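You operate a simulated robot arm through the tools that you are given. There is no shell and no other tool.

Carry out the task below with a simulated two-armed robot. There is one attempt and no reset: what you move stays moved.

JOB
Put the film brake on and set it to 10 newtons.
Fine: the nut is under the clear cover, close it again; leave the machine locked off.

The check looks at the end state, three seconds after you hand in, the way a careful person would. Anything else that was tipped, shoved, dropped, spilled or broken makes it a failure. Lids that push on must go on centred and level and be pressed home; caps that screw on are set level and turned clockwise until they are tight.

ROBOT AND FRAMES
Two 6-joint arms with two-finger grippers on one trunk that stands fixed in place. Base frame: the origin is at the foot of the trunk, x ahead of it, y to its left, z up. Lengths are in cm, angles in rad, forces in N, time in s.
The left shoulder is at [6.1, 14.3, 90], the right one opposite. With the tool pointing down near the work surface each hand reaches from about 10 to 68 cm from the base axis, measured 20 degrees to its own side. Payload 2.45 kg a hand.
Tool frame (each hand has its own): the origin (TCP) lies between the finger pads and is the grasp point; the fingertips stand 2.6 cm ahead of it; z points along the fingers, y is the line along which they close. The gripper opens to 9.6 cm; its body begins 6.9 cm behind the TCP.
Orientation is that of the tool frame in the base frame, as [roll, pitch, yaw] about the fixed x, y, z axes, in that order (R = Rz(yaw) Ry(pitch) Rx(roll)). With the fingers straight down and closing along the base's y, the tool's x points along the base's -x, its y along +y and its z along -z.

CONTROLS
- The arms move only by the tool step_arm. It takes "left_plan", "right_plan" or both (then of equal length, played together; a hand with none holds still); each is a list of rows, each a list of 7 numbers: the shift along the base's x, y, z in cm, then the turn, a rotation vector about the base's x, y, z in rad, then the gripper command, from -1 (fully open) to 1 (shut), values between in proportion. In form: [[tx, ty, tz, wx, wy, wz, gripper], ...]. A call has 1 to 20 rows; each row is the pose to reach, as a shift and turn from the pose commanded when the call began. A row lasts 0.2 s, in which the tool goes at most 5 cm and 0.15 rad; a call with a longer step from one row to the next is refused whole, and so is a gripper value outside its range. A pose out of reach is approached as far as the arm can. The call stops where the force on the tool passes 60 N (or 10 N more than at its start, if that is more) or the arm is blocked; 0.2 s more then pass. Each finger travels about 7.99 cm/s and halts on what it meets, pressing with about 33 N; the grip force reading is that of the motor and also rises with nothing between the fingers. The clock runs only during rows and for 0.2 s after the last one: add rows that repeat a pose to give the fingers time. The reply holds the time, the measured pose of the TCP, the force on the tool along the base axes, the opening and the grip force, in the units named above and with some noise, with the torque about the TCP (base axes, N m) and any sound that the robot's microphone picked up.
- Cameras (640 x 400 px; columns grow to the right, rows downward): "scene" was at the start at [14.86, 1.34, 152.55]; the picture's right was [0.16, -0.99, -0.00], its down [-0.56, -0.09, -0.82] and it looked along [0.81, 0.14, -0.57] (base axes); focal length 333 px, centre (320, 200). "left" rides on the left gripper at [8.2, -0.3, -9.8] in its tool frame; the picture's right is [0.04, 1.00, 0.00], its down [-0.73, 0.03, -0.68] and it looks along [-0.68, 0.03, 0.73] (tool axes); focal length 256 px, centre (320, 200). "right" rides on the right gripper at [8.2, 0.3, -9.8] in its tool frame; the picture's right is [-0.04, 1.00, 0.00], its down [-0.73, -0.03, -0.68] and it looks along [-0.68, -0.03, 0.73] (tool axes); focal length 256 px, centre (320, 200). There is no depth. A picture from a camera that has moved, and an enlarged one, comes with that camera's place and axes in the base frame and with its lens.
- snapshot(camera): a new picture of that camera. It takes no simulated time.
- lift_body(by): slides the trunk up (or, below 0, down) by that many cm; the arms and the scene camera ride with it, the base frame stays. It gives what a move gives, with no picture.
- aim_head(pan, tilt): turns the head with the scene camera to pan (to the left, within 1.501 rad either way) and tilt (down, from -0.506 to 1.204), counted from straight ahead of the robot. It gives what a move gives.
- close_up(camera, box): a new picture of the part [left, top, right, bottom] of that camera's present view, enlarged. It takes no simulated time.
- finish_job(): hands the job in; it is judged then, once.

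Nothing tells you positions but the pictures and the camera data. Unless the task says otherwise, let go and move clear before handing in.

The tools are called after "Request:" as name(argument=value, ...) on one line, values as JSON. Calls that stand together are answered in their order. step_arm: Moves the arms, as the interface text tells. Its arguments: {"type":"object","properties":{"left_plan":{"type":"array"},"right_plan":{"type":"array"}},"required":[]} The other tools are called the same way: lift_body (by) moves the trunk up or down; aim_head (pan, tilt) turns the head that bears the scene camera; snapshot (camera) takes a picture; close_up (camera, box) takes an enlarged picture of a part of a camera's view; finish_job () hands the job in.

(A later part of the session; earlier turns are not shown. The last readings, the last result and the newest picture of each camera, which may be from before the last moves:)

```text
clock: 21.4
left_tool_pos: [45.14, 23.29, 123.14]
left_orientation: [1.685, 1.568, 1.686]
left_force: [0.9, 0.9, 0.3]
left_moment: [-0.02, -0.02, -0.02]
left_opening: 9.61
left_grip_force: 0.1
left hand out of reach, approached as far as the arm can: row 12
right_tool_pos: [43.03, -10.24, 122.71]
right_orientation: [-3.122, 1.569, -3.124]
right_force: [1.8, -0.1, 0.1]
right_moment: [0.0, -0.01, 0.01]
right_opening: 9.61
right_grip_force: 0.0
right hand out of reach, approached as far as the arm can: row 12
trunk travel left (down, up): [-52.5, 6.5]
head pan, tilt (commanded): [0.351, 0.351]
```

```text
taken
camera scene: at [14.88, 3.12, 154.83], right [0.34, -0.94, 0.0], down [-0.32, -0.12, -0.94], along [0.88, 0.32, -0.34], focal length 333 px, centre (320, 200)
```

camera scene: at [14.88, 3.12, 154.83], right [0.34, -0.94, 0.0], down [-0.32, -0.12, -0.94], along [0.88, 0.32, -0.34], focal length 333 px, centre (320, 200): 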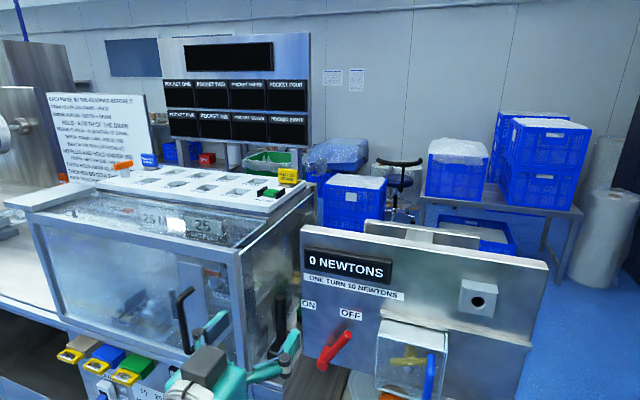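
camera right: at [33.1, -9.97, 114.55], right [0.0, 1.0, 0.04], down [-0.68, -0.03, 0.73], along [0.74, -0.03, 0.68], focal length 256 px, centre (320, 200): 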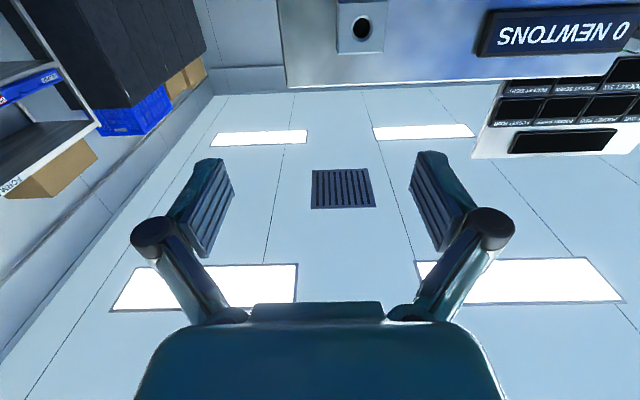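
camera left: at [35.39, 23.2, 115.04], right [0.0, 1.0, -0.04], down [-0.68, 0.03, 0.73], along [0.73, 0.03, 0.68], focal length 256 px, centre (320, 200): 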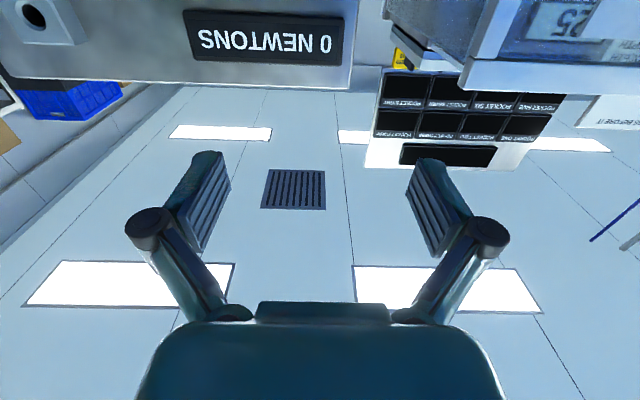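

With the fingers forward the camera sits below the hand and sees only ceiling. I'll roll both hands half a turn about x so the cameras ride on top, and bring the hands a little forward in free space.

Request:
step_arm(left_plan=[[0.5, 0, 0, 0.15, 0, 0, -1], [1, 0, 0, 0.3, 0, 0, -1], [1.5, 0, 0, 0.45, 0, 0, -1], [2, 0, 0, 0.6, 0, 0, -1], [2.5, 0, 0, 0.75, 0, 0, -1], [3, 0, 0, 0.9, 0, 0, -1], [3.5, 0, 0, 1.05, 0, 0, -1], [4, 0, 0, 1.2, 0, 0, -1], [4.5, 0, 0, 1.35, 0, 0, -1], [5, 0, 0, 1.5, 0, 0, -1], [5, 0, 0, 1.65, 0, 0, -1], [5, 0, 0, 1.8, 0, 0, -1], [5, 0, 0, 1.95, 0, 0, -1], [5, 0, 0, 2.1, 0, 0, -1], [5, 0, 0, 2.25, 0, 0, -1], [5, 0, 0, 2.4, 0, 0, -1], [5, 0, 0, 2.55, 0, 0, -1], [5, 0, 0, 2.7, 0, 0, -1], [5, 0, 0, 2.85, 0, 0, -1], [5, 0, 0, 3.0, 0, 0, -1]], right_plan=[[0.5, 0, 0, -0.15, 0, 0, -1], [1, 0, 0, -0.3, 0, 0, -1], [1.5, 0, 0, -0.45, 0, 0, -1], [2, 0, 0, -0.6, 0, 0, -1], [2.5, 0, 0, -0.75, 0, 0, -1], [3, 0, 0, -0.9, 0, 0, -1], [3.5, 0, 0, -1.05, 0, 0, -1], [4, 0, 0, -1.2, 0, 0, -1], [4.5, 0, 0, -1.35, 0, 0, -1], [5, 0, 0, -1.5, 0, 0, -1], [5, 0, 0, -1.65, 0, 0, -1], [5, 0, 0, -1.8, 0, 0, -1], [5, 0, 0, -1.95, 0, 0, -1], [5, 0, 0, -2.1, 0, 0, -1], [5, 0, 0, -2.25, 0, 0, -1], [5, 0, 0, -2.4, 0, 0, -1], [5, 0, 0, -2.55, 0, 0, -1], [5, 0, 0, -2.7, 0, 0, -1], [5, 0, 0, -2.85, 0, 0, -1], [5, 0, 0, -3.0, 0, 0, -1]])

Request:
aim_head(pan=0.166, tilt=0.6)

Request:
snapshot(camera="left")

Request:
snapshot(camera="right")

Request:
snapshot(camera="scene")

```text
clock: 25.6
left_tool_pos: [50.07, 22.61, 123.74]
left_orientation: [1.603, -1.436, 1.543]
left_force: [1.0, 0.5, 0.4]
left_moment: [0.0, 0.0, 0.03]
left_opening: 9.6
left_grip_force: 0.1
left hand out of reach, approached as far as the arm can: row 4, 5, 6, 7, 8, 9, 10, 11, 12, 13, 14, 15, 16, 17, 18, 19, 20
right_tool_pos: [47.87, -10.21, 122.75]
right_orientation: [-1.574, -1.432, -1.57]
right_force: [0.2, 1.5, 0.4]
right_moment: [0.01, 0.01, 0.02]
right_opening: 9.6
right_grip_force: 0.0
trunk travel left (down, up): [-52.5, 6.5]
head pan, tilt (commanded): [0.351, 0.351]
```

```text
clock: 26.3
left_tool_pos: [50.03, 22.68, 123.68]
left_orientation: [1.604, -1.43, 1.543]
left_force: [-0.3, 0.1, -0.3]
left_moment: [-0.04, -0.02, 0.02]
left_opening: 9.56
left_grip_force: 0.0
right_tool_pos: [47.93, -10.31, 122.76]
right_orientation: [-1.573, -1.428, -1.569]
right_force: [0.1, 0.5, 0.1]
right_moment: [-0.02, 0.01, 0.06]
right_opening: 9.59
right_grip_force: 0.0
trunk travel left (down, up): [-52.5, 6.5]
head pan, tilt (commanded): [0.166, 0.6]
```

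```text
taken
camera left: at [40.32, 24.22, 131.75], right [0.0, -0.98, 0.18], down [-0.68, -0.13, -0.72], along [0.73, -0.12, -0.67], focal length 256 px, centre (320, 200)
```

left: 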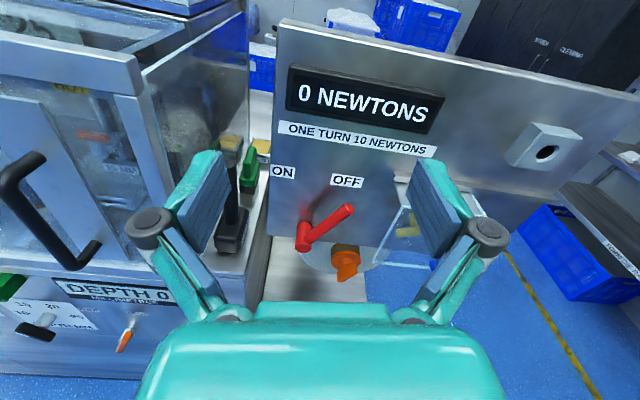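

```text
taken
camera right: at [38.03, -11.82, 130.76], right [0.0, -0.98, -0.18], down [-0.68, 0.13, -0.72], along [0.73, 0.12, -0.67], focal length 256 px, centre (320, 200)
```

right: 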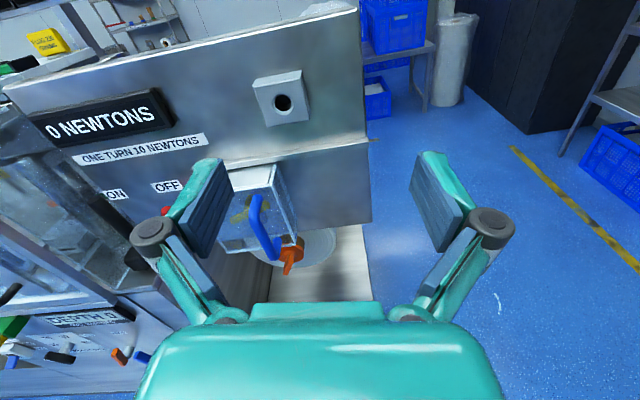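

```text
taken
camera scene: at [14.82, 1.35, 152.56], right [0.17, -0.99, 0.0], down [-0.56, -0.09, -0.83], along [0.81, 0.14, -0.56], focal length 333 px, centre (320, 200)
```

scene: 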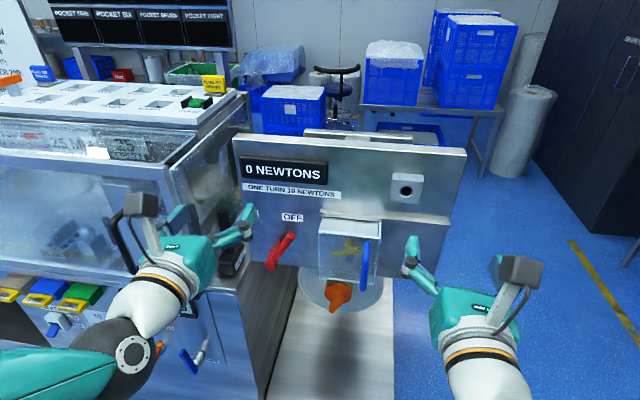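

Now both cameras look down onto the work. I'll take close-ups of the cover, rail, nut and lever from these new angles.

Request:
close_up(camera="right", box=[210, 130, 390, 270])

Request:
close_up(camera="left", box=[260, 150, 460, 300])

Request:
close_up(camera="scene", box=[300, 190, 460, 320])

Request:
close_up(camera="scene", box=[280, 110, 480, 200])

```text
2.86 times, centred on (300, 200) of right
camera zoom: at [38.03, -11.82, 130.76], right [0.0, -0.98, -0.18], down [-0.68, 0.13, -0.72], along [0.73, 0.12, -0.67], focal length 731 px, centre (377, 200)
```

zoom: 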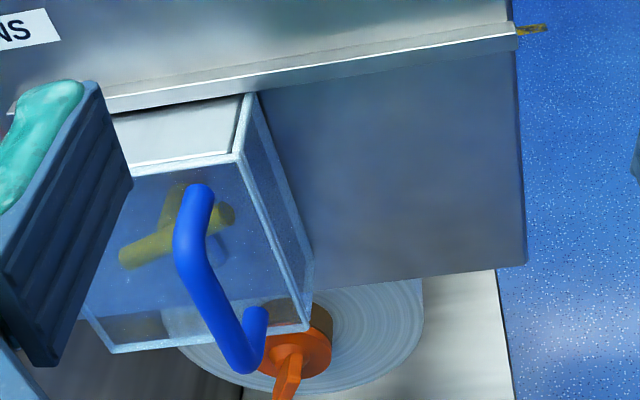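

```text
2.67 times, centred on (360, 225) of left
camera zoom: at [40.32, 24.22, 131.75], right [0.0, -0.98, 0.18], down [-0.68, -0.13, -0.72], along [0.73, -0.12, -0.67], focal length 683 px, centre (213, 133)
```

zoom: 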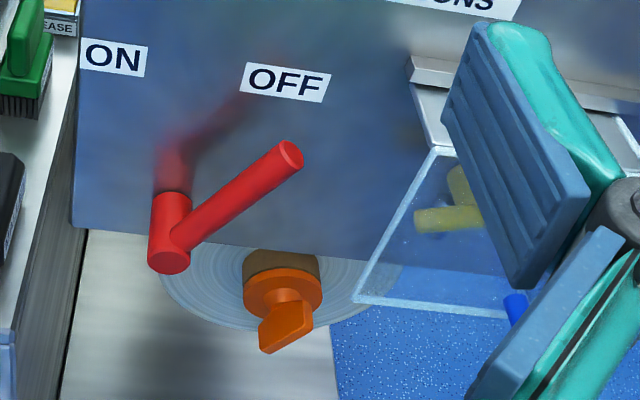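

```text
3.08 times, centred on (380, 255) of scene
camera zoom: at [14.82, 1.35, 152.56], right [0.17, -0.99, 0.0], down [-0.56, -0.09, -0.83], along [0.81, 0.14, -0.56], focal length 1024 px, centre (135, 31)
```

zoom: 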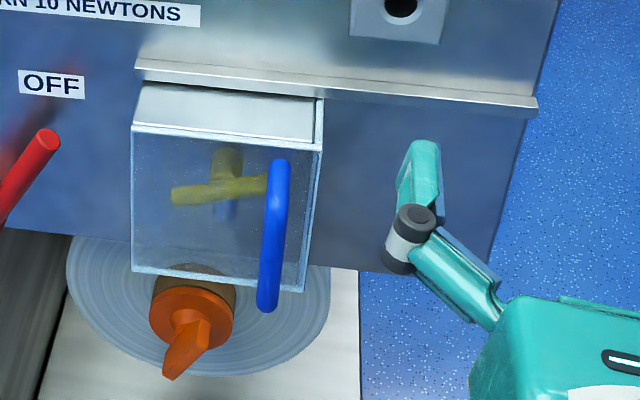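

```text
3.20 times, centred on (380, 155) of scene
camera zoom: at [14.82, 1.35, 152.56], right [0.17, -0.99, 0.0], down [-0.56, -0.09, -0.83], along [0.81, 0.14, -0.56], focal length 1065 px, centre (128, 344)
```

zoom: 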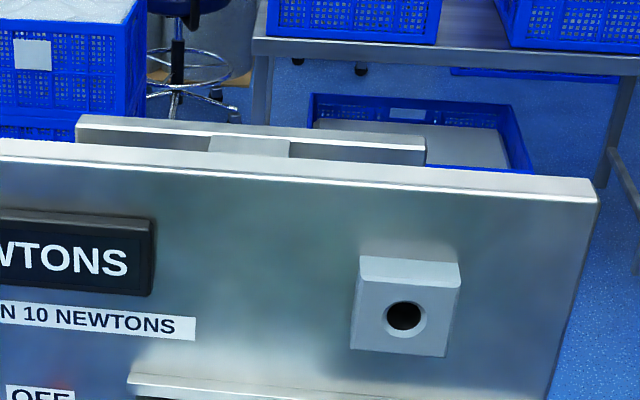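

There's a small brass-coloured piece sticking out past the panel's right edge, behind it, and a second plate behind the panel. I'll zoom in there and move the right hand out to the right to look behind.

Request:
close_up(camera="right", box=[340, 120, 390, 150])

Request:
step_arm(right_plan=[[0, -3, 0.5, 0, 0, 0.05, -1], [0, -6, 1, 0, 0, 0.1, -1], [0, -9, 1.5, 0, 0, 0.15, -1], [0, -12, 2, 0, 0, 0.2, -1], [0, -15, 2.5, 0, 0, 0.25, -1], [0, -18, 3, 0, 0, 0.3, -1], [0, -21, 3, 0, 0, 0.35, -1], [0, -21, 3, 0, 0, 0.45, -1], [0, -21, 3, 0, 0, 0.55, -1]])

Request:
snapshot(camera="right")

Request:
snapshot(camera="scene")

```text
12.80 times, centred on (365, 135) of right
camera zoom: at [38.03, -11.82, 130.76], right [0.0, -0.98, -0.18], down [-0.68, 0.13, -0.72], along [0.73, 0.12, -0.67], focal length 3277 px, centre (-256, 1032)
```

zoom: 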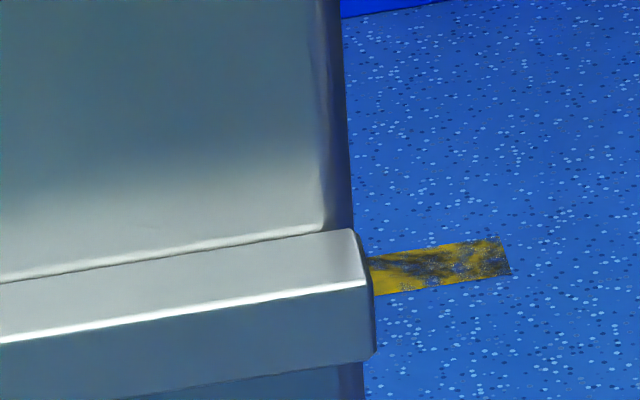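

```text
clock: 28.3
left_tool_pos: [50.06, 22.63, 123.74]
left_orientation: [1.602, -1.432, 1.542]
left_force: [0.5, -1.0, 0.2]
left_moment: [0.03, -0.01, 0.03]
left_opening: 9.63
left_grip_force: 0.0
right_tool_pos: [42.31, -15.71, 135.31]
right_orientation: [-1.728, -1.427, -1.011]
right_force: [-0.6, -0.1, -0.4]
right_moment: [0.01, 0.02, 0.01]
right_opening: 9.61
right_grip_force: 0.1
right hand out of reach, approached as far as the arm can: row 3, 4, 5, 6, 7, 8, 9
trunk travel left (down, up): [-52.5, 6.5]
head pan, tilt (commanded): [0.166, 0.6]
```

```text
taken
camera right: at [34.02, -20.78, 143.44], right [0.38, -0.91, -0.18], down [-0.69, -0.15, -0.71], along [0.61, 0.39, -0.68], focal length 256 px, centre (320, 200)
```

right: 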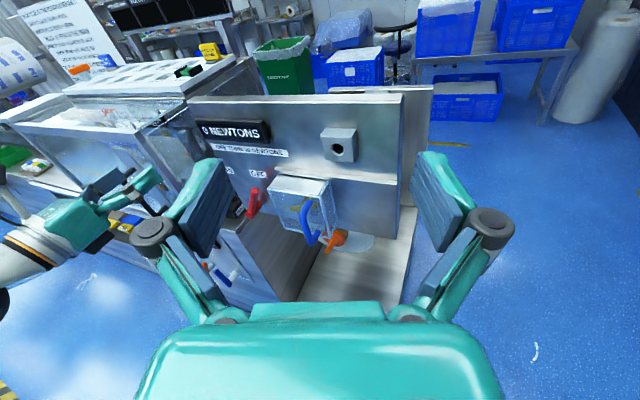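

```text
taken
camera scene: at [14.8, 1.34, 152.56], right [0.16, -0.99, 0.0], down [-0.56, -0.09, -0.82], along [0.81, 0.14, -0.57], focal length 333 px, centre (320, 200)
```

scene: 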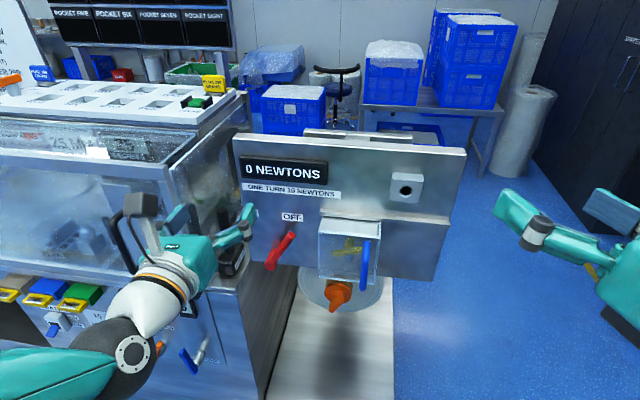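

The yellow piece was only floor tape. From this side I'll zoom in on the panel and what stands behind it.

Request:
close_up(camera="right", box=[180, 80, 440, 300])

Request:
close_up(camera="right", box=[240, 160, 380, 260])

Request:
close_up(camera="right", box=[0, 120, 200, 300])

```text
1.82 times, centred on (310, 190) of right
camera zoom: at [34.02, -20.78, 143.44], right [0.38, -0.91, -0.18], down [-0.69, -0.15, -0.71], along [0.61, 0.39, -0.68], focal length 465 px, centre (338, 218)
```

zoom: 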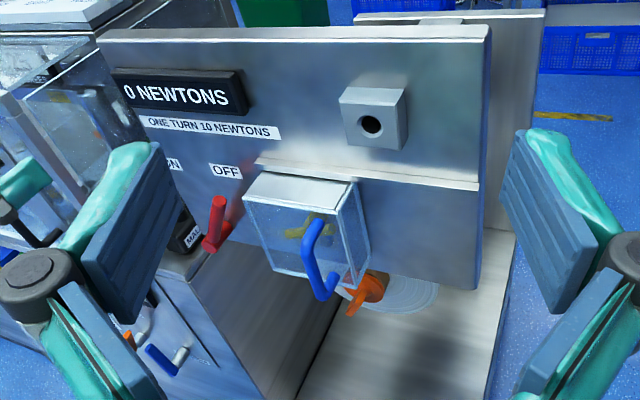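

```text
4.00 times, centred on (310, 210) of right
camera zoom: at [34.02, -20.78, 143.44], right [0.38, -0.91, -0.18], down [-0.69, -0.15, -0.71], along [0.61, 0.39, -0.68], focal length 1024 px, centre (360, 160)
```

zoom: 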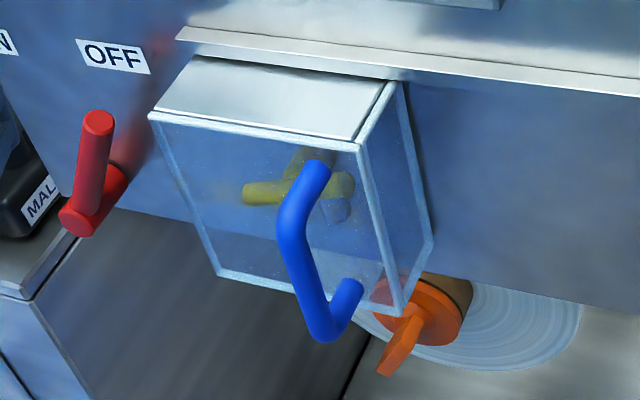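

```text
2.22 times, centred on (100, 210) of right
camera zoom: at [34.02, -20.78, 143.44], right [0.38, -0.91, -0.18], down [-0.69, -0.15, -0.71], along [0.61, 0.39, -0.68], focal length 569 px, centre (809, 178)
```

zoom: 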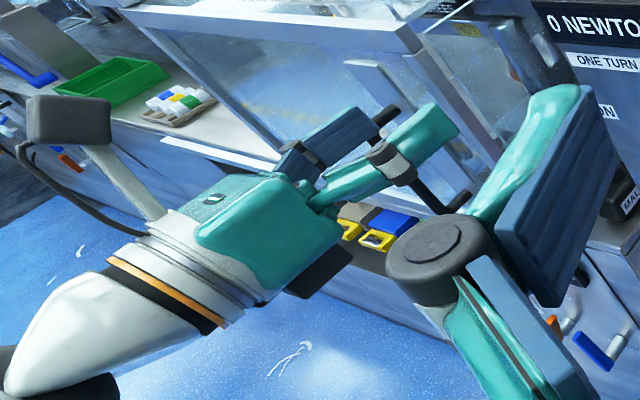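

Nothing relevant is hidden behind the panel. I'll take the right hand back in front of the cover, level it, and lower it to the height of the blue handle (y ≈ 0.3, z ≈ 105) while staying clear at x ≈ 48.

Request:
step_arm(right_plan=[[0, 3, 0, 0, 0, -0.1, -1], [0, 6, -0.5, 0, 0, -0.2, -1], [0, 9, -1, 0, 0, -0.3, -1], [0, 12, -1.5, 0, 0, -0.4, -1], [0, 15, -2, 0, 0, -0.5, -1], [0, 18, -2.5, 0, 0, -0.55, -1], [0, 21, -3, 0, 0, -0.55, -1]])

Request:
step_arm(right_plan=[[0, 0, -2, -0.07, 0, 0, -1], [0, 0, -4, -0.1416, 0, 0, -1], [0, 2, -7, -0.1416, 0, 0, -1], [0, 4, -10, -0.1416, 0, 0, -1], [0, 6, -13, -0.1416, 0, 0, -1], [0, 8, -16, -0.1416, 0, 0, -1], [0, 10.8, -16.7, -0.1416, 0, 0, -1]])

Request:
snapshot(camera="right")

Request:
snapshot(camera="scene")

```text
clock: 29.9
left_tool_pos: [50.13, 22.71, 123.69]
left_orientation: [1.603, -1.435, 1.54]
left_force: [0.1, 0.7, 0.7]
left_moment: [0.01, 0.04, 0.0]
left_opening: 9.6
left_grip_force: 0.0
right_tool_pos: [41.79, 4.9, 131.66]
right_orientation: [-1.727, -1.429, -1.566]
right_force: [-0.4, -0.4, 0.2]
right_moment: [0.04, 0.02, 0.01]
right_opening: 9.58
right_grip_force: 0.0
right hand out of reach, approached as far as the arm can: row 1
trunk travel left (down, up): [-52.5, 6.5]
head pan, tilt (commanded): [0.166, 0.6]
```

```text
clock: 31.4
left_tool_pos: [50.08, 22.72, 123.76]
left_orientation: [1.606, -1.432, 1.542]
left_force: [0.7, 0.3, 0.0]
left_moment: [-0.01, 0.01, 0.0]
left_opening: 9.6
left_grip_force: 0.1
right_tool_pos: [42.14, 9.27, 123.44]
right_orientation: [-1.454, -1.377, -1.879]
right_force: [-0.3, 0.1, 0.2]
right_moment: [-0.04, 0.0, 0.01]
right_opening: 9.6
right_grip_force: 0.1
trunk travel left (down, up): [-52.5, 6.5]
head pan, tilt (commanded): [0.166, 0.6]
stopped in row 7 (right hand): the arm was blocked; the commanded pose is now the measured one
```

```text
taken
camera right: at [31.88, 9.35, 131.2], right [-0.18, -0.96, -0.23], down [-0.62, 0.29, -0.73], along [0.76, 0.01, -0.64], focal length 256 px, centre (320, 200)
```

right: 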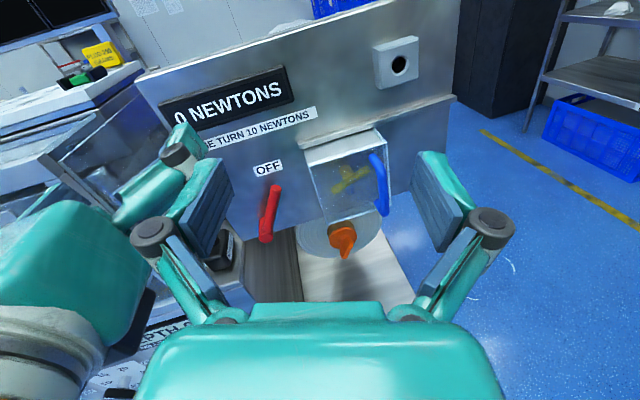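

```text
taken
camera scene: at [14.83, 1.33, 152.57], right [0.16, -0.99, 0.0], down [-0.56, -0.09, -0.82], along [0.81, 0.14, -0.57], focal length 333 px, centre (320, 200)
```

scene: 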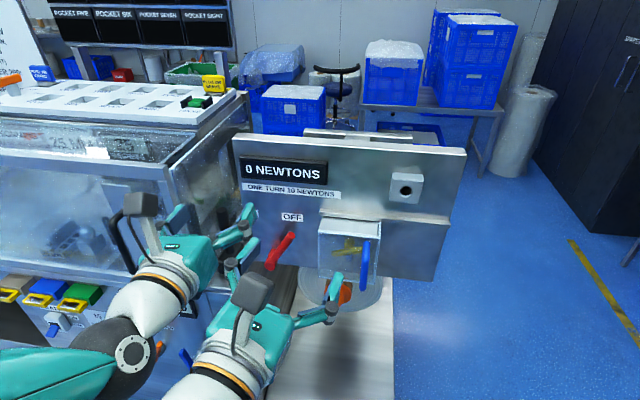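

The right hand touched the left hand's side and stopped, with no force left on it. I'll move it away to the right first, straighten it, then bring it down to the blue handle's height.

Request:
step_arm(right_plan=[[0, -3, 0, 0, 0, 0, -1], [0, -6, 0, -0.04, 0.01, 0.04, -1], [1, -9, -1, -0.1, 0.02, 0.1, -1], [2, -9, -4, -0.1897, 0.041, 0.1907, -1], [3, -9, -7, -0.1897, 0.041, 0.1907, -1], [4, -9, -10, -0.1897, 0.041, 0.1907, -1], [5, -9, -13, -0.1897, 0.041, 0.1907, -1], [5.9, -9, -16, -0.1897, 0.041, 0.1907, -1], [5.9, -9, -17.9, -0.1897, 0.041, 0.1907, -1], [5.9, -9, -17.9, -0.1897, 0.041, 0.1907, -1]])

Request:
snapshot(camera="right")

Request:
snapshot(camera="scene")

```text
clock: 33.6
left_tool_pos: [50.08, 22.57, 123.72]
left_orientation: [1.604, -1.434, 1.543]
left_force: [0.3, 0.1, 0.0]
left_moment: [-0.01, -0.04, -0.01]
left_opening: 9.61
left_grip_force: 0.1
right_tool_pos: [48.0, 0.33, 105.45]
right_orientation: [1.564, -1.567, 1.577]
right_force: [-0.9, -0.1, -0.2]
right_moment: [-0.03, -0.02, -0.02]
right_opening: 9.63
right_grip_force: 0.0
trunk travel left (down, up): [-52.5, 6.5]
head pan, tilt (commanded): [0.166, 0.6]
```

```text
taken
camera right: at [38.09, 0.0, 113.52], right [0.0, -1.0, -0.04], down [-0.68, 0.02, -0.73], along [0.73, 0.03, -0.68], focal length 256 px, centre (320, 200)
```

right: 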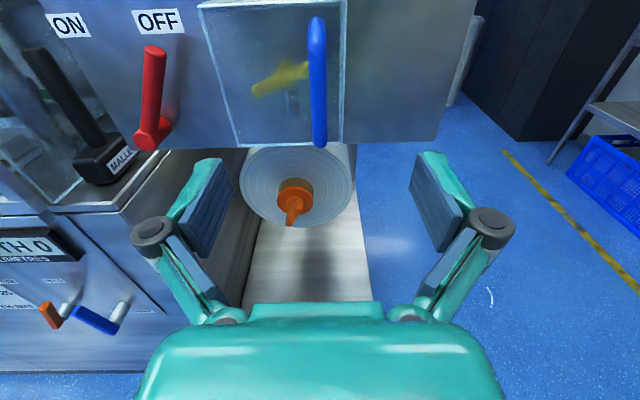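

```text
taken
camera scene: at [14.82, 1.34, 152.55], right [0.16, -0.99, 0.0], down [-0.56, -0.09, -0.82], along [0.81, 0.14, -0.57], focal length 333 px, centre (320, 200)
```

scene: 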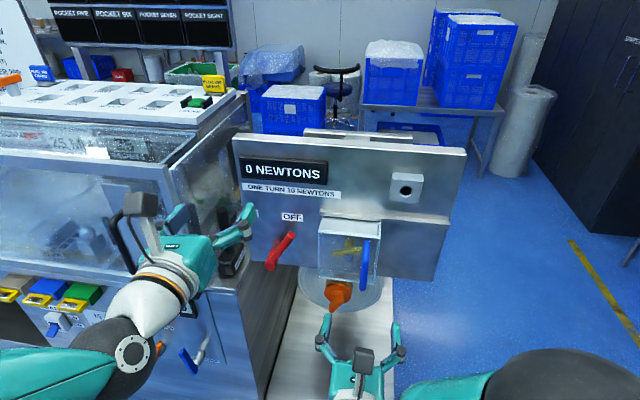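

The right hand is straight in front of the blue handle, with the handle at y ≈ 0.5. I'll check the geometry once more, then go in and grip it.

Request:
close_up(camera="right", box=[190, 0, 370, 160])

Request:
step_arm(right_plan=[[3, 0.1, 0, 0, 0, 0, -1], [6, 0.1, 0, 0, 0, 0, -1], [8, 0.1, 0, 0, 0, 0, -1], [9.5, 0.1, 0, 0, 0, 0, -1], [10.5, 0.1, 0, 0, 0, 0, -1], [10.5, 0.1, 0, 0, 0, 0, -1]])

Request:
snapshot(camera="right")

Request:
close_up(camera="scene", box=[280, 190, 440, 320])

```text
2.50 times, centred on (280, 80) of right
camera zoom: at [38.09, 0.0, 113.52], right [0.0, -1.0, -0.04], down [-0.68, 0.02, -0.73], along [0.73, 0.03, -0.68], focal length 640 px, centre (420, 500)
```

zoom: 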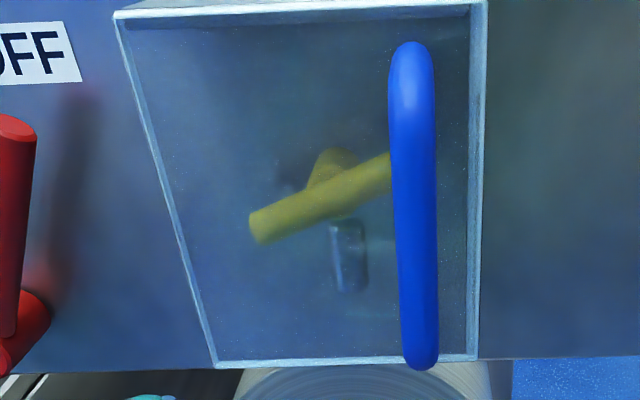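

```text
clock: 35.0
left_tool_pos: [50.09, 22.67, 123.68]
left_orientation: [1.605, -1.434, 1.541]
left_force: [-1.0, -0.9, -0.3]
left_moment: [-0.01, 0.02, -0.01]
left_opening: 9.6
left_grip_force: 0.1
right_tool_pos: [58.41, 0.55, 105.49]
right_orientation: [1.607, -1.565, 1.534]
right_force: [0.8, 1.5, 0.3]
right_moment: [0.0, 0.0, -0.02]
right_opening: 9.6
right_grip_force: 0.1
trunk travel left (down, up): [-52.5, 6.5]
head pan, tilt (commanded): [0.166, 0.6]
```

```text
taken
camera right: at [48.6, 0.21, 113.61], right [0.0, -1.0, -0.04], down [-0.68, 0.02, -0.73], along [0.73, 0.03, -0.68], focal length 256 px, centre (320, 200)
```

right: 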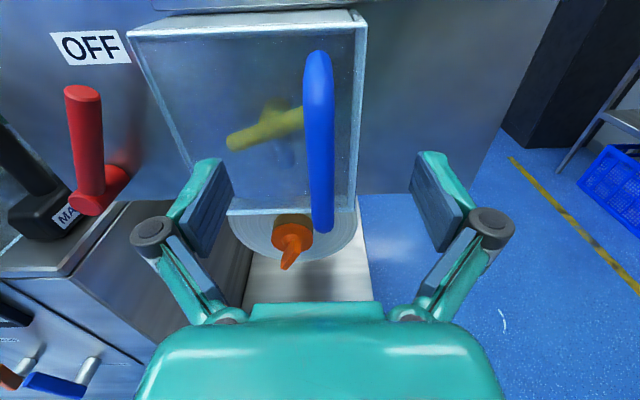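

```text
3.08 times, centred on (360, 255) of scene
camera zoom: at [14.84, 1.35, 152.55], right [0.16, -0.99, 0.0], down [-0.56, -0.09, -0.82], along [0.81, 0.14, -0.57], focal length 1024 px, centre (197, 31)
```

zoom: 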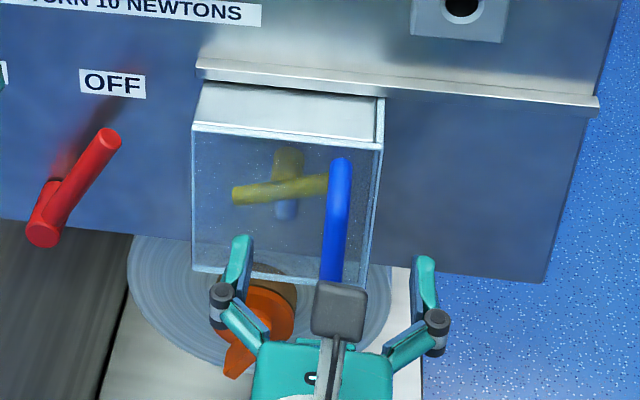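

The handle is centred between the open fingers; its bar is at x ≈ 60.3. I'll go in another 0.8 cm and close on it.

Request:
step_arm(right_plan=[[0.8, -0.1, 0, 0, 0, 0, -1], [0.8, -0.1, 0, 0, 0, 0, 0.5], [0.8, -0.1, 0, 0, 0, 0, 1], [0.8, -0.1, 0, 0, 0, 0, 1], [0.8, -0.1, 0, 0, 0, 0, 1], [0.8, -0.1, 0, 0, 0, 0, 1]])

Request:
snapshot(camera="right")

```text
clock: 36.4
left_tool_pos: [50.12, 22.63, 123.72]
left_orientation: [1.605, -1.433, 1.54]
left_force: [1.1, 0.4, -0.4]
left_moment: [0.0, -0.03, -0.01]
left_opening: 9.62
left_grip_force: 0.2
right_tool_pos: [59.28, 0.36, 105.42]
right_orientation: [1.721, -1.567, 1.422]
right_force: [0.6, -0.2, -0.8]
right_moment: [0.24, 0.0, 0.0]
right_opening: 1.26
right_grip_force: 39.4
trunk travel left (down, up): [-52.5, 6.5]
head pan, tilt (commanded): [0.166, 0.6]
```

```text
taken
camera right: at [49.41, 0.12, 113.54], right [0.0, -1.0, -0.04], down [-0.68, 0.02, -0.73], along [0.73, 0.03, -0.68], focal length 256 px, centre (320, 200)
```

right: 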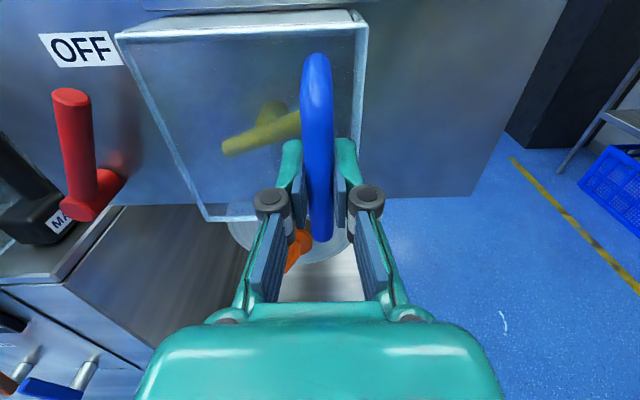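

The handle is gripped firmly with 1.26 cm between the fingers. I'll try a small slide to the right (-y) to see whether the cover moves.

Request:
step_arm(right_plan=[[0, -0.4, 0, 0, 0, 0, 1], [0, -0.8, 0, 0, 0, 0, 1], [0, -1.2, 0, 0, 0, 0, 1], [0, -1.5, 0, 0, 0, 0, 1], [0, -1.5, 0, 0, 0, 0, 1]])

Request:
snapshot(camera="right")

Request:
close_up(camera="scene", box=[280, 190, 440, 320])

```text
clock: 37.6
left_tool_pos: [50.18, 22.72, 123.68]
left_orientation: [1.606, -1.432, 1.538]
left_force: [0.7, -0.6, 0.2]
left_moment: [0.0, -0.03, 0.01]
left_opening: 9.61
left_grip_force: 0.1
right_tool_pos: [59.34, -1.08, 105.39]
right_orientation: [1.659, -1.566, 1.485]
right_force: [3.1, 1.7, -0.3]
right_moment: [0.28, -0.66, 0.0]
right_opening: 1.25
right_grip_force: 39.3
trunk travel left (down, up): [-52.5, 6.5]
head pan, tilt (commanded): [0.166, 0.6]
```

```text
taken
camera right: at [49.41, -1.33, 113.54], right [0.0, -1.0, -0.04], down [-0.68, 0.02, -0.73], along [0.73, 0.03, -0.68], focal length 256 px, centre (320, 200)
```

right: 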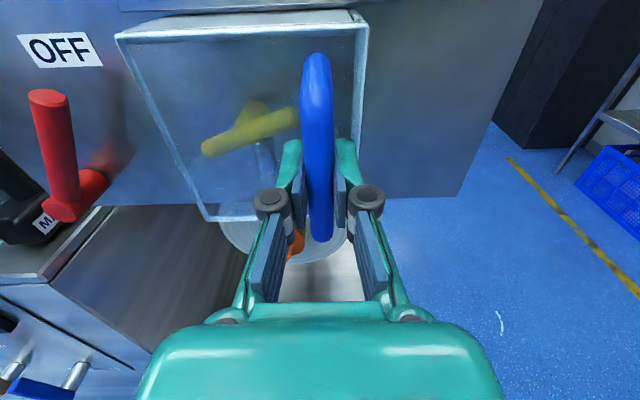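

```text
3.08 times, centred on (360, 255) of scene
camera zoom: at [14.92, 1.37, 152.54], right [0.16, -0.99, 0.0], down [-0.56, -0.09, -0.82], along [0.81, 0.14, -0.57], focal length 1024 px, centre (197, 31)
```

zoom: 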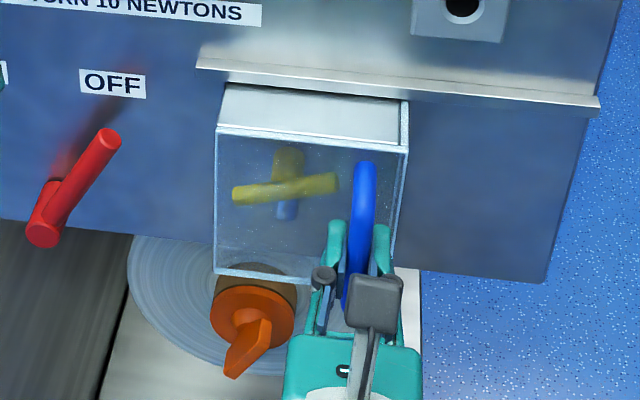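

The cover slides right along the rail with almost no force. I'll slide it about 10 cm further, watching the force for the end stop.

Request:
step_arm(right_plan=[[0, -0.7, 0, 0, 0, 0, 1], [0, -1.4, 0, 0, 0, 0, 1], [0, -2.1, 0, 0, 0, 0, 1], [0, -2.8, 0, 0, 0, 0, 1], [0, -3.5, 0, 0, 0, 0, 1], [0, -4.2, 0, 0, 0, 0, 1], [0, -4.9, 0, 0, 0, 0, 1], [0, -5.6, 0, 0, 0, 0, 1], [0, -6.3, 0, 0, 0, 0, 1], [0, -7.0, 0, 0, 0, 0, 1], [0, -7.7, 0, 0, 0, 0, 1], [0, -8.4, 0, 0, 0, 0, 1], [0, -9.0, 0, 0, 0, 0, 1], [0, -9.5, 0, 0, 0, 0, 1], [0, -10, 0, 0, 0, 0, 1], [0, -10, 0, 0, 0, 0, 1]])

Request:
snapshot(camera="scene")

Request:
snapshot(camera="right")

```text
clock: 41.0
left_tool_pos: [50.19, 22.78, 123.68]
left_orientation: [1.611, -1.434, 1.535]
left_force: [-0.3, -0.2, -0.3]
left_moment: [-0.01, 0.0, 0.03]
left_opening: 9.61
left_grip_force: 0.0
right_tool_pos: [59.22, -10.97, 105.44]
right_orientation: [2.213, -1.564, 0.922]
right_force: [7.9, 2.5, 0.2]
right_moment: [0.22, -0.58, 0.04]
right_opening: 1.28
right_grip_force: 39.1
trunk travel left (down, up): [-52.5, 6.5]
head pan, tilt (commanded): [0.166, 0.6]
```

```text
taken
camera scene: at [14.98, 1.37, 152.54], right [0.16, -0.99, 0.0], down [-0.56, -0.09, -0.82], along [0.81, 0.14, -0.57], focal length 333 px, centre (320, 200)
```

scene: 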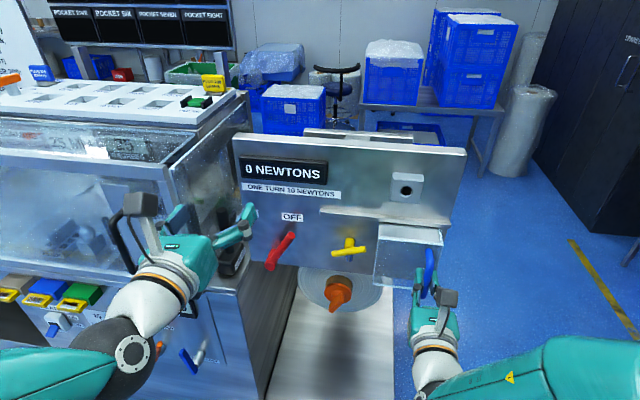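

```text
taken
camera right: at [49.43, -11.17, 113.57], right [-0.01, -1.0, -0.04], down [-0.68, 0.03, -0.73], along [0.73, 0.02, -0.68], focal length 256 px, centre (320, 200)
```

right: 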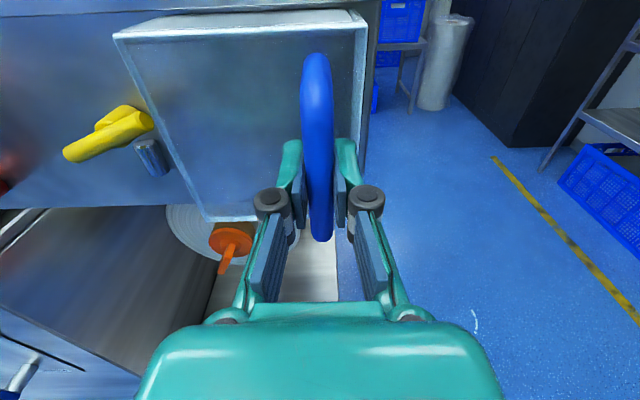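

The yellow wing nut is exposed, and there's a small metal pin just below it. I'll look at these closely.

Request:
close_up(camera="right", box=[40, 70, 240, 220])

Request:
close_up(camera="scene", box=[310, 220, 390, 270])

Request:
close_up(camera="scene", box=[360, 200, 460, 320])

Request:
close_up(camera="left", box=[260, 130, 500, 300])

```text
2.67 times, centred on (140, 145) of right
camera zoom: at [49.43, -11.17, 113.57], right [-0.01, -1.0, -0.04], down [-0.68, 0.03, -0.73], along [0.73, 0.02, -0.68], focal length 683 px, centre (800, 347)
```

zoom: 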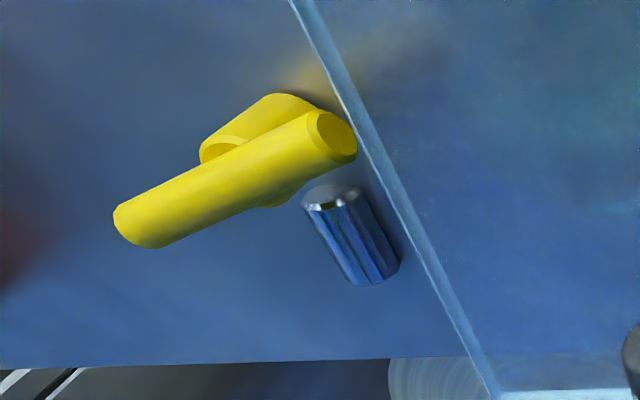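

```text
8.00 times, centred on (350, 245) of scene
camera zoom: at [14.98, 1.37, 152.54], right [0.16, -0.99, 0.0], down [-0.56, -0.09, -0.82], along [0.81, 0.14, -0.57], focal length 2663 px, centre (80, -160)
```

zoom: 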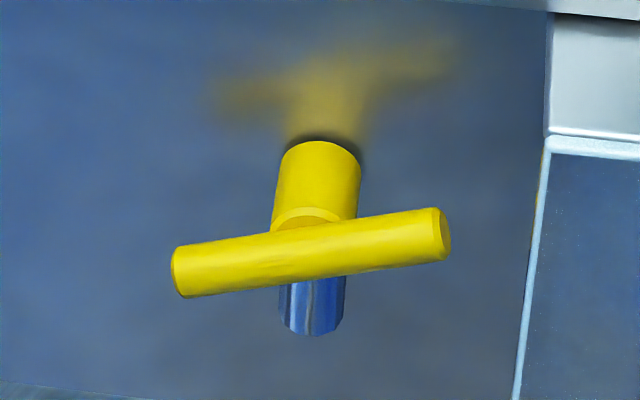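

```text
3.33 times, centred on (410, 260) of scene
camera zoom: at [14.98, 1.37, 152.54], right [0.16, -0.99, 0.0], down [-0.56, -0.09, -0.82], along [0.81, 0.14, -0.57], focal length 1110 px, centre (20, 0)
```

zoom: 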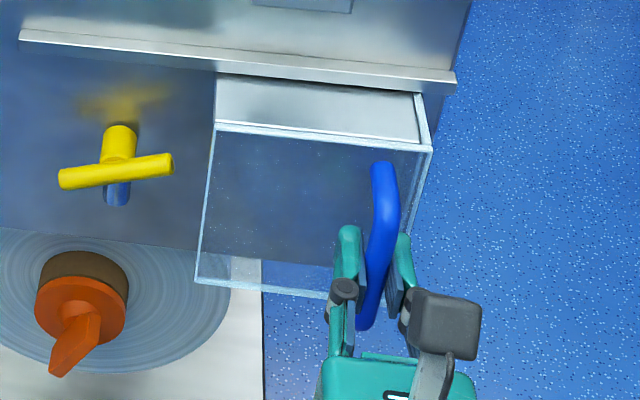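

```text
2.35 times, centred on (380, 215) of left
camera zoom: at [40.46, 24.24, 131.75], right [0.01, -0.98, 0.18], down [-0.68, -0.13, -0.72], along [0.73, -0.12, -0.67], focal length 602 px, centre (179, 165)
```

zoom: 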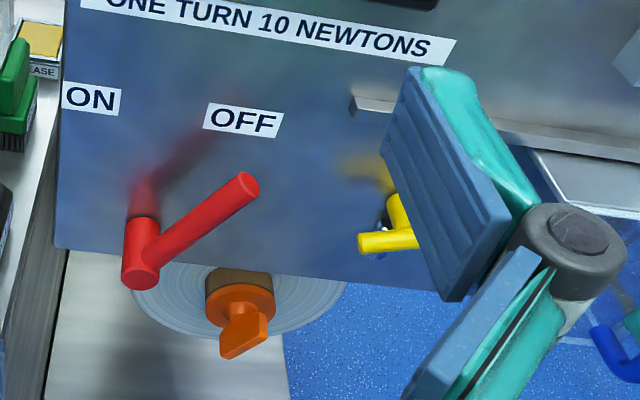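

The nut's bar is centred near [65.4, 3.9, 105.4], tilted about 16°, and the chrome plunger below it sits close to the panel. I'll put the brake lever on first so the display can tell me the force. I'll close the left hand and bring it to the space right of the red lever, clear in front.

Request:
step_arm(left_plan=[[0, 0, -2, 0, 0, 0, 0], [0, -1.5, -5, 0, 0, 0, 1], [0, -3, -8, 0, 0, 0, 1], [0, -5, -11, 0, 0, 0, 1], [0, -7, -14, 0, 0, 0, 1], [0, -9, -17, 0.05, 0, 0, 1], [0, -10.8, -18.7, 0.13, 0, 0, 1], [0, -10.8, -18.7, 0.13, 0, 0, 1]])

Request:
snapshot(camera="left")

Request:
snapshot(camera="scene")

```text
clock: 42.8
left_tool_pos: [51.92, 11.45, 105.05]
left_orientation: [2.161, -1.563, 0.984]
left_force: [0.8, -0.2, 0.4]
left_moment: [-0.01, 0.0, 0.01]
left_opening: 0.0
left_grip_force: 28.1
left hand out of reach, approached as far as the arm can: row 1, 2, 3, 4, 5, 6, 7, 8
right_tool_pos: [59.24, -10.99, 105.37]
right_orientation: [2.206, -1.566, 0.928]
right_force: [7.3, -0.6, 4.0]
right_moment: [0.22, -0.09, -0.09]
right_opening: 1.25
right_grip_force: 39.5
trunk travel left (down, up): [-52.5, 6.5]
head pan, tilt (commanded): [0.166, 0.6]
```

```text
taken
camera left: at [42.11, 11.82, 113.32], right [0.01, -1.0, 0.05], down [-0.68, -0.04, -0.73], along [0.73, -0.03, -0.68], focal length 256 px, centre (320, 200)
```

left: 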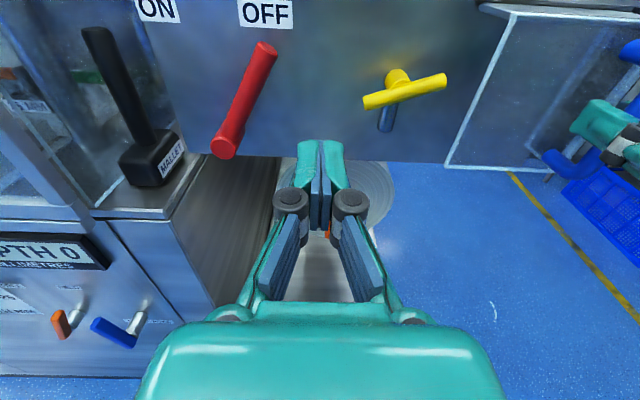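

```text
taken
camera scene: at [14.98, 1.34, 152.54], right [0.16, -0.99, 0.0], down [-0.56, -0.09, -0.82], along [0.81, 0.14, -0.57], focal length 333 px, centre (320, 200)
```

scene: 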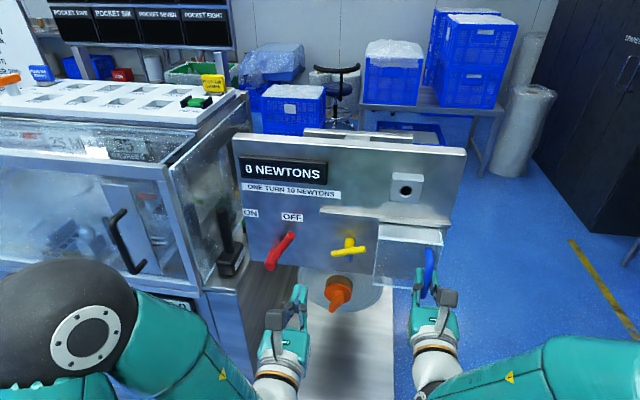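

The left hand is closed and positioned to the right of the red lever. I'll move forward so the fingertips overlap the lever's depth (tips at x ≈ 67), staying clear of both lever and nut.

Request:
step_arm(left_plan=[[3, 0.3, 0, 0, 0, 0, 1], [6, 0.5, 0, 0, 0, 0, 1], [9, 0.5, 0, 0, 0, 0, 1], [11, 0.5, 0, 0, 0, 0, 1], [12.3, 0.5, 0, 0, 0, 0, 1], [12.3, 0.5, 0, 0, 0, 0, 1]])

Request:
snapshot(camera="left")

Request:
close_up(camera="scene", box=[220, 190, 400, 320])

```text
clock: 44.2
left_tool_pos: [63.96, 10.7, 105.66]
left_orientation: [2.444, -1.559, 0.71]
left_force: [-0.2, 0.4, -0.2]
left_moment: [0.02, -0.01, -0.01]
left_opening: 0.0
left_grip_force: 28.4
left hand out of reach, approached as far as the arm can: row 3, 4, 5, 6
right_tool_pos: [59.25, -10.81, 105.38]
right_orientation: [2.216, -1.566, 0.92]
right_force: [7.0, 0.0, 4.6]
right_moment: [0.24, -0.03, 0.0]
right_opening: 1.25
right_grip_force: 39.6
trunk travel left (down, up): [-52.5, 6.5]
head pan, tilt (commanded): [0.166, 0.6]
```

```text
taken
camera left: at [54.24, 11.06, 113.94], right [0.01, -1.0, 0.05], down [-0.69, -0.04, -0.73], along [0.73, -0.02, -0.68], focal length 256 px, centre (320, 200)
```

left: 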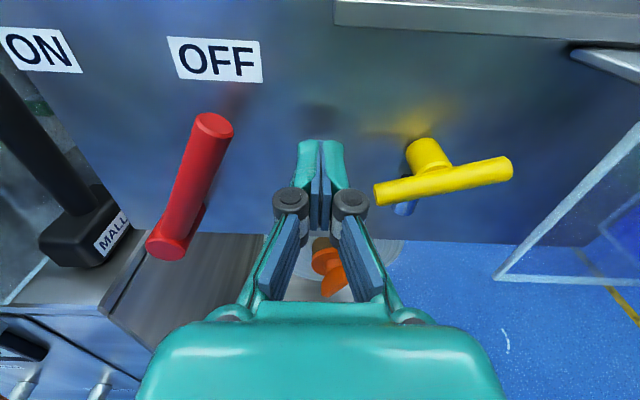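

```text
3.08 times, centred on (310, 255) of scene
camera zoom: at [14.98, 1.35, 152.54], right [0.16, -0.99, 0.0], down [-0.56, -0.09, -0.82], along [0.81, 0.14, -0.57], focal length 1024 px, centre (351, 31)
```

zoom: 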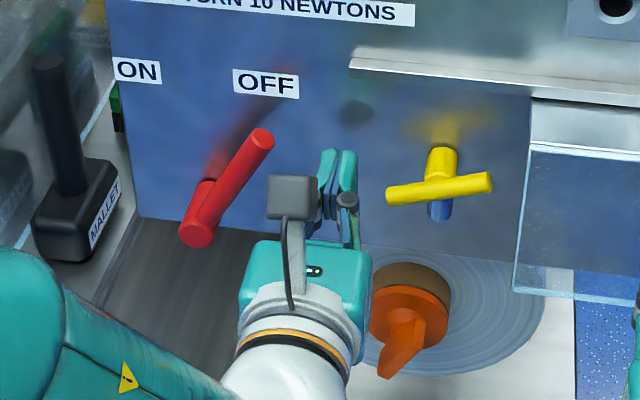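

The fingertips are at lever depth with the lever to their left. I'll push left (+y) in small steps.

Request:
step_arm(left_plan=[[0, 1, -0.2, 0, 0, 0, 1], [0, 2, -0.4, 0, 0, 0, 1], [0, 3, -0.6, 0, 0, 0, 1], [0, 4, -0.6, 0, 0, 0, 1], [0, 5, -0.6, 0, 0, 0, 1], [0, 6, -0.6, 0, 0, 0, 1], [0, 6, -0.6, 0, 0, 0, 1]])

Request:
snapshot(camera="left")

Request:
close_up(camera="scene", box=[220, 140, 400, 290])

```text
clock: 45.8
left_tool_pos: [63.63, 12.89, 107.1]
left_orientation: [2.787, -1.551, 0.39]
left_force: [-0.4, -0.5, -0.2]
left_moment: [0.01, 0.01, 0.01]
left_opening: 0.0
left_grip_force: 28.3
left hand out of reach, approached as far as the arm can: row 1, 2, 3, 4, 5, 6, 7
right_tool_pos: [59.23, -10.9, 105.44]
right_orientation: [2.222, -1.563, 0.914]
right_force: [7.0, -0.1, 4.2]
right_moment: [0.22, -0.03, 0.02]
right_opening: 1.24
right_grip_force: 39.4
trunk travel left (down, up): [-52.5, 6.5]
head pan, tilt (commanded): [0.166, 0.6]
```

```text
taken
camera left: at [54.06, 13.07, 115.4], right [0.04, -1.0, 0.05], down [-0.69, -0.06, -0.72], along [0.72, -0.01, -0.69], focal length 256 px, centre (320, 200)
```

left: 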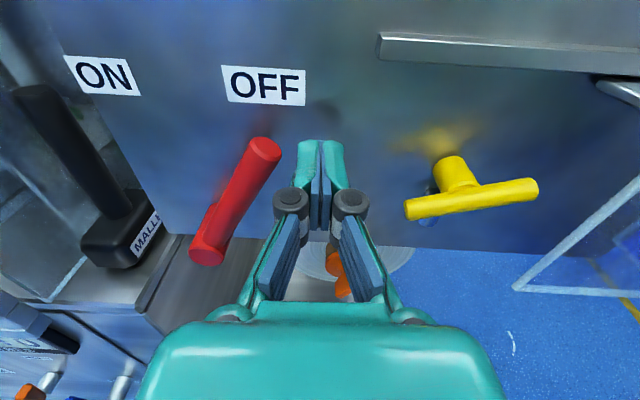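

```text
2.67 times, centred on (310, 215) of scene
camera zoom: at [14.98, 1.35, 152.54], right [0.16, -0.99, 0.0], down [-0.56, -0.09, -0.82], along [0.81, 0.14, -0.57], focal length 888 px, centre (347, 160)
```

zoom: 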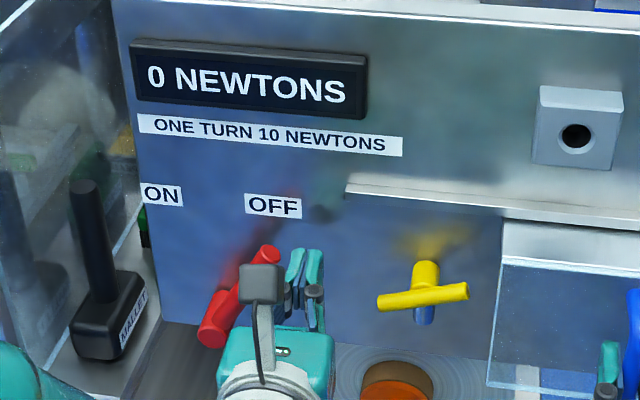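

The left arm is at a joint limit in this pose and drifts instead of pushing; nothing was touched. I'll back the left hand straight out. The right hand works well in this area, so it will do the lever and the nut after I check that the cover stays open by itself.

Request:
step_arm(left_plan=[[-2, -0.3, 0, 0, 0, 0, 1], [-5, -0.5, 0, 0, 0, 0, 1], [-8, -0.5, 0, 0, 0, 0, 1], [-11, -0.5, 0, 0, 0, 0, 1], [-13, -0.5, 0, 0, 0, 0, 1]])

Request:
snapshot(camera="scene")

```text
clock: 47.0
left_tool_pos: [52.1, 12.22, 107.09]
left_orientation: [2.047, -1.563, 1.102]
left_force: [0.4, 0.2, -1.3]
left_moment: [-0.01, 0.0, 0.01]
left_opening: 0.0
left_grip_force: 28.4
left hand out of reach, approached as far as the arm can: row 1, 5
right_tool_pos: [59.25, -10.98, 105.42]
right_orientation: [2.233, -1.563, 0.902]
right_force: [7.4, 0.1, 2.4]
right_moment: [0.24, -0.01, 0.05]
right_opening: 1.24
right_grip_force: 39.2
trunk travel left (down, up): [-52.5, 6.5]
head pan, tilt (commanded): [0.166, 0.6]
```

```text
taken
camera scene: at [14.97, 1.35, 152.54], right [0.16, -0.99, 0.0], down [-0.56, -0.09, -0.82], along [0.81, 0.14, -0.57], focal length 333 px, centre (320, 200)
```

scene: 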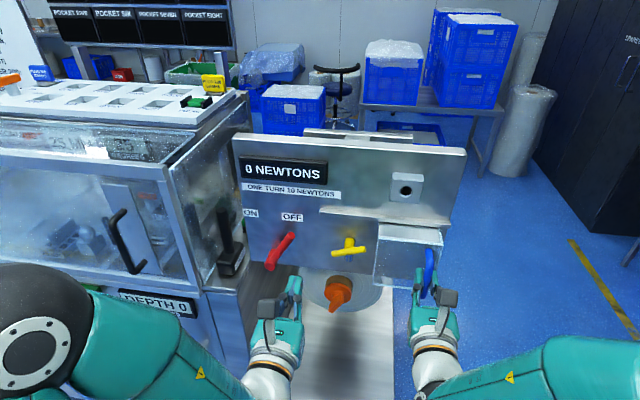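

Both tools are clear. I'll park the left hand well out to the left, tool pointing down, so the right arm has the whole front of the panel to itself.

Request:
step_arm(left_plan=[[-1, 1.5, 2, 0, 0.1, 0, 1], [-2, 3, 4, 0, 0.24, 0, 1], [-3, 4.5, 6, 0, 0.38, 0, 1], [-4, 6, 8, 0, 0.52, 0, 1], [-5, 7.5, 10, 0, 0.66, 0, 1], [-6, 9, 12, 0, 0.8, 0, 1], [-7, 10.5, 13, 0, 0.94, 0, 1], [-8, 12, 13, 0, 1.08, 0, 1], [-9, 13.5, 13, 0, 1.22, 0, 1], [-10, 15, 13, 0, 1.36, 0, 1], [-12, 17, 13, 0, 1.5, 0, 1], [-14, 19, 13, 0, 1.57, 0, 1]])

Request:
snapshot(camera="scene")

```text
clock: 49.6
left_tool_pos: [37.52, 28.89, 119.83]
left_orientation: [-3.136, 0.006, 0.011]
left_force: [-0.4, -0.5, -0.3]
left_moment: [-0.01, -0.03, 0.0]
left_opening: 0.02
left_grip_force: 28.8
left hand out of reach, approached as far as the arm can: row 1, 11, 12
right_tool_pos: [59.3, -10.91, 105.33]
right_orientation: [2.237, -1.564, 0.897]
right_force: [7.6, -0.2, 2.4]
right_moment: [0.22, -0.03, 0.03]
right_opening: 1.21
right_grip_force: 39.1
trunk travel left (down, up): [-52.5, 6.5]
head pan, tilt (commanded): [0.166, 0.6]
```

```text
taken
camera scene: at [14.96, 1.35, 152.54], right [0.16, -0.99, 0.0], down [-0.56, -0.09, -0.82], along [0.81, 0.14, -0.57], focal length 333 px, centre (320, 200)
```

scene: 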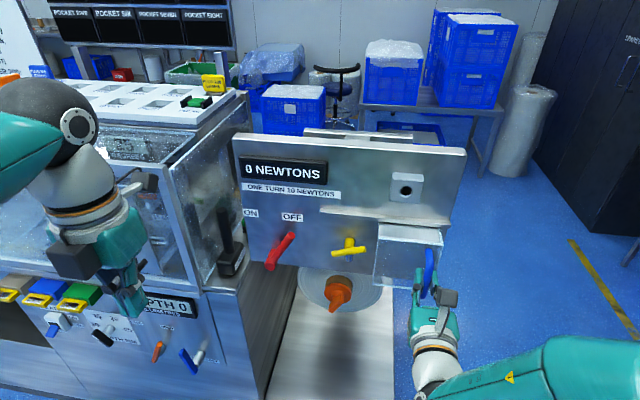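

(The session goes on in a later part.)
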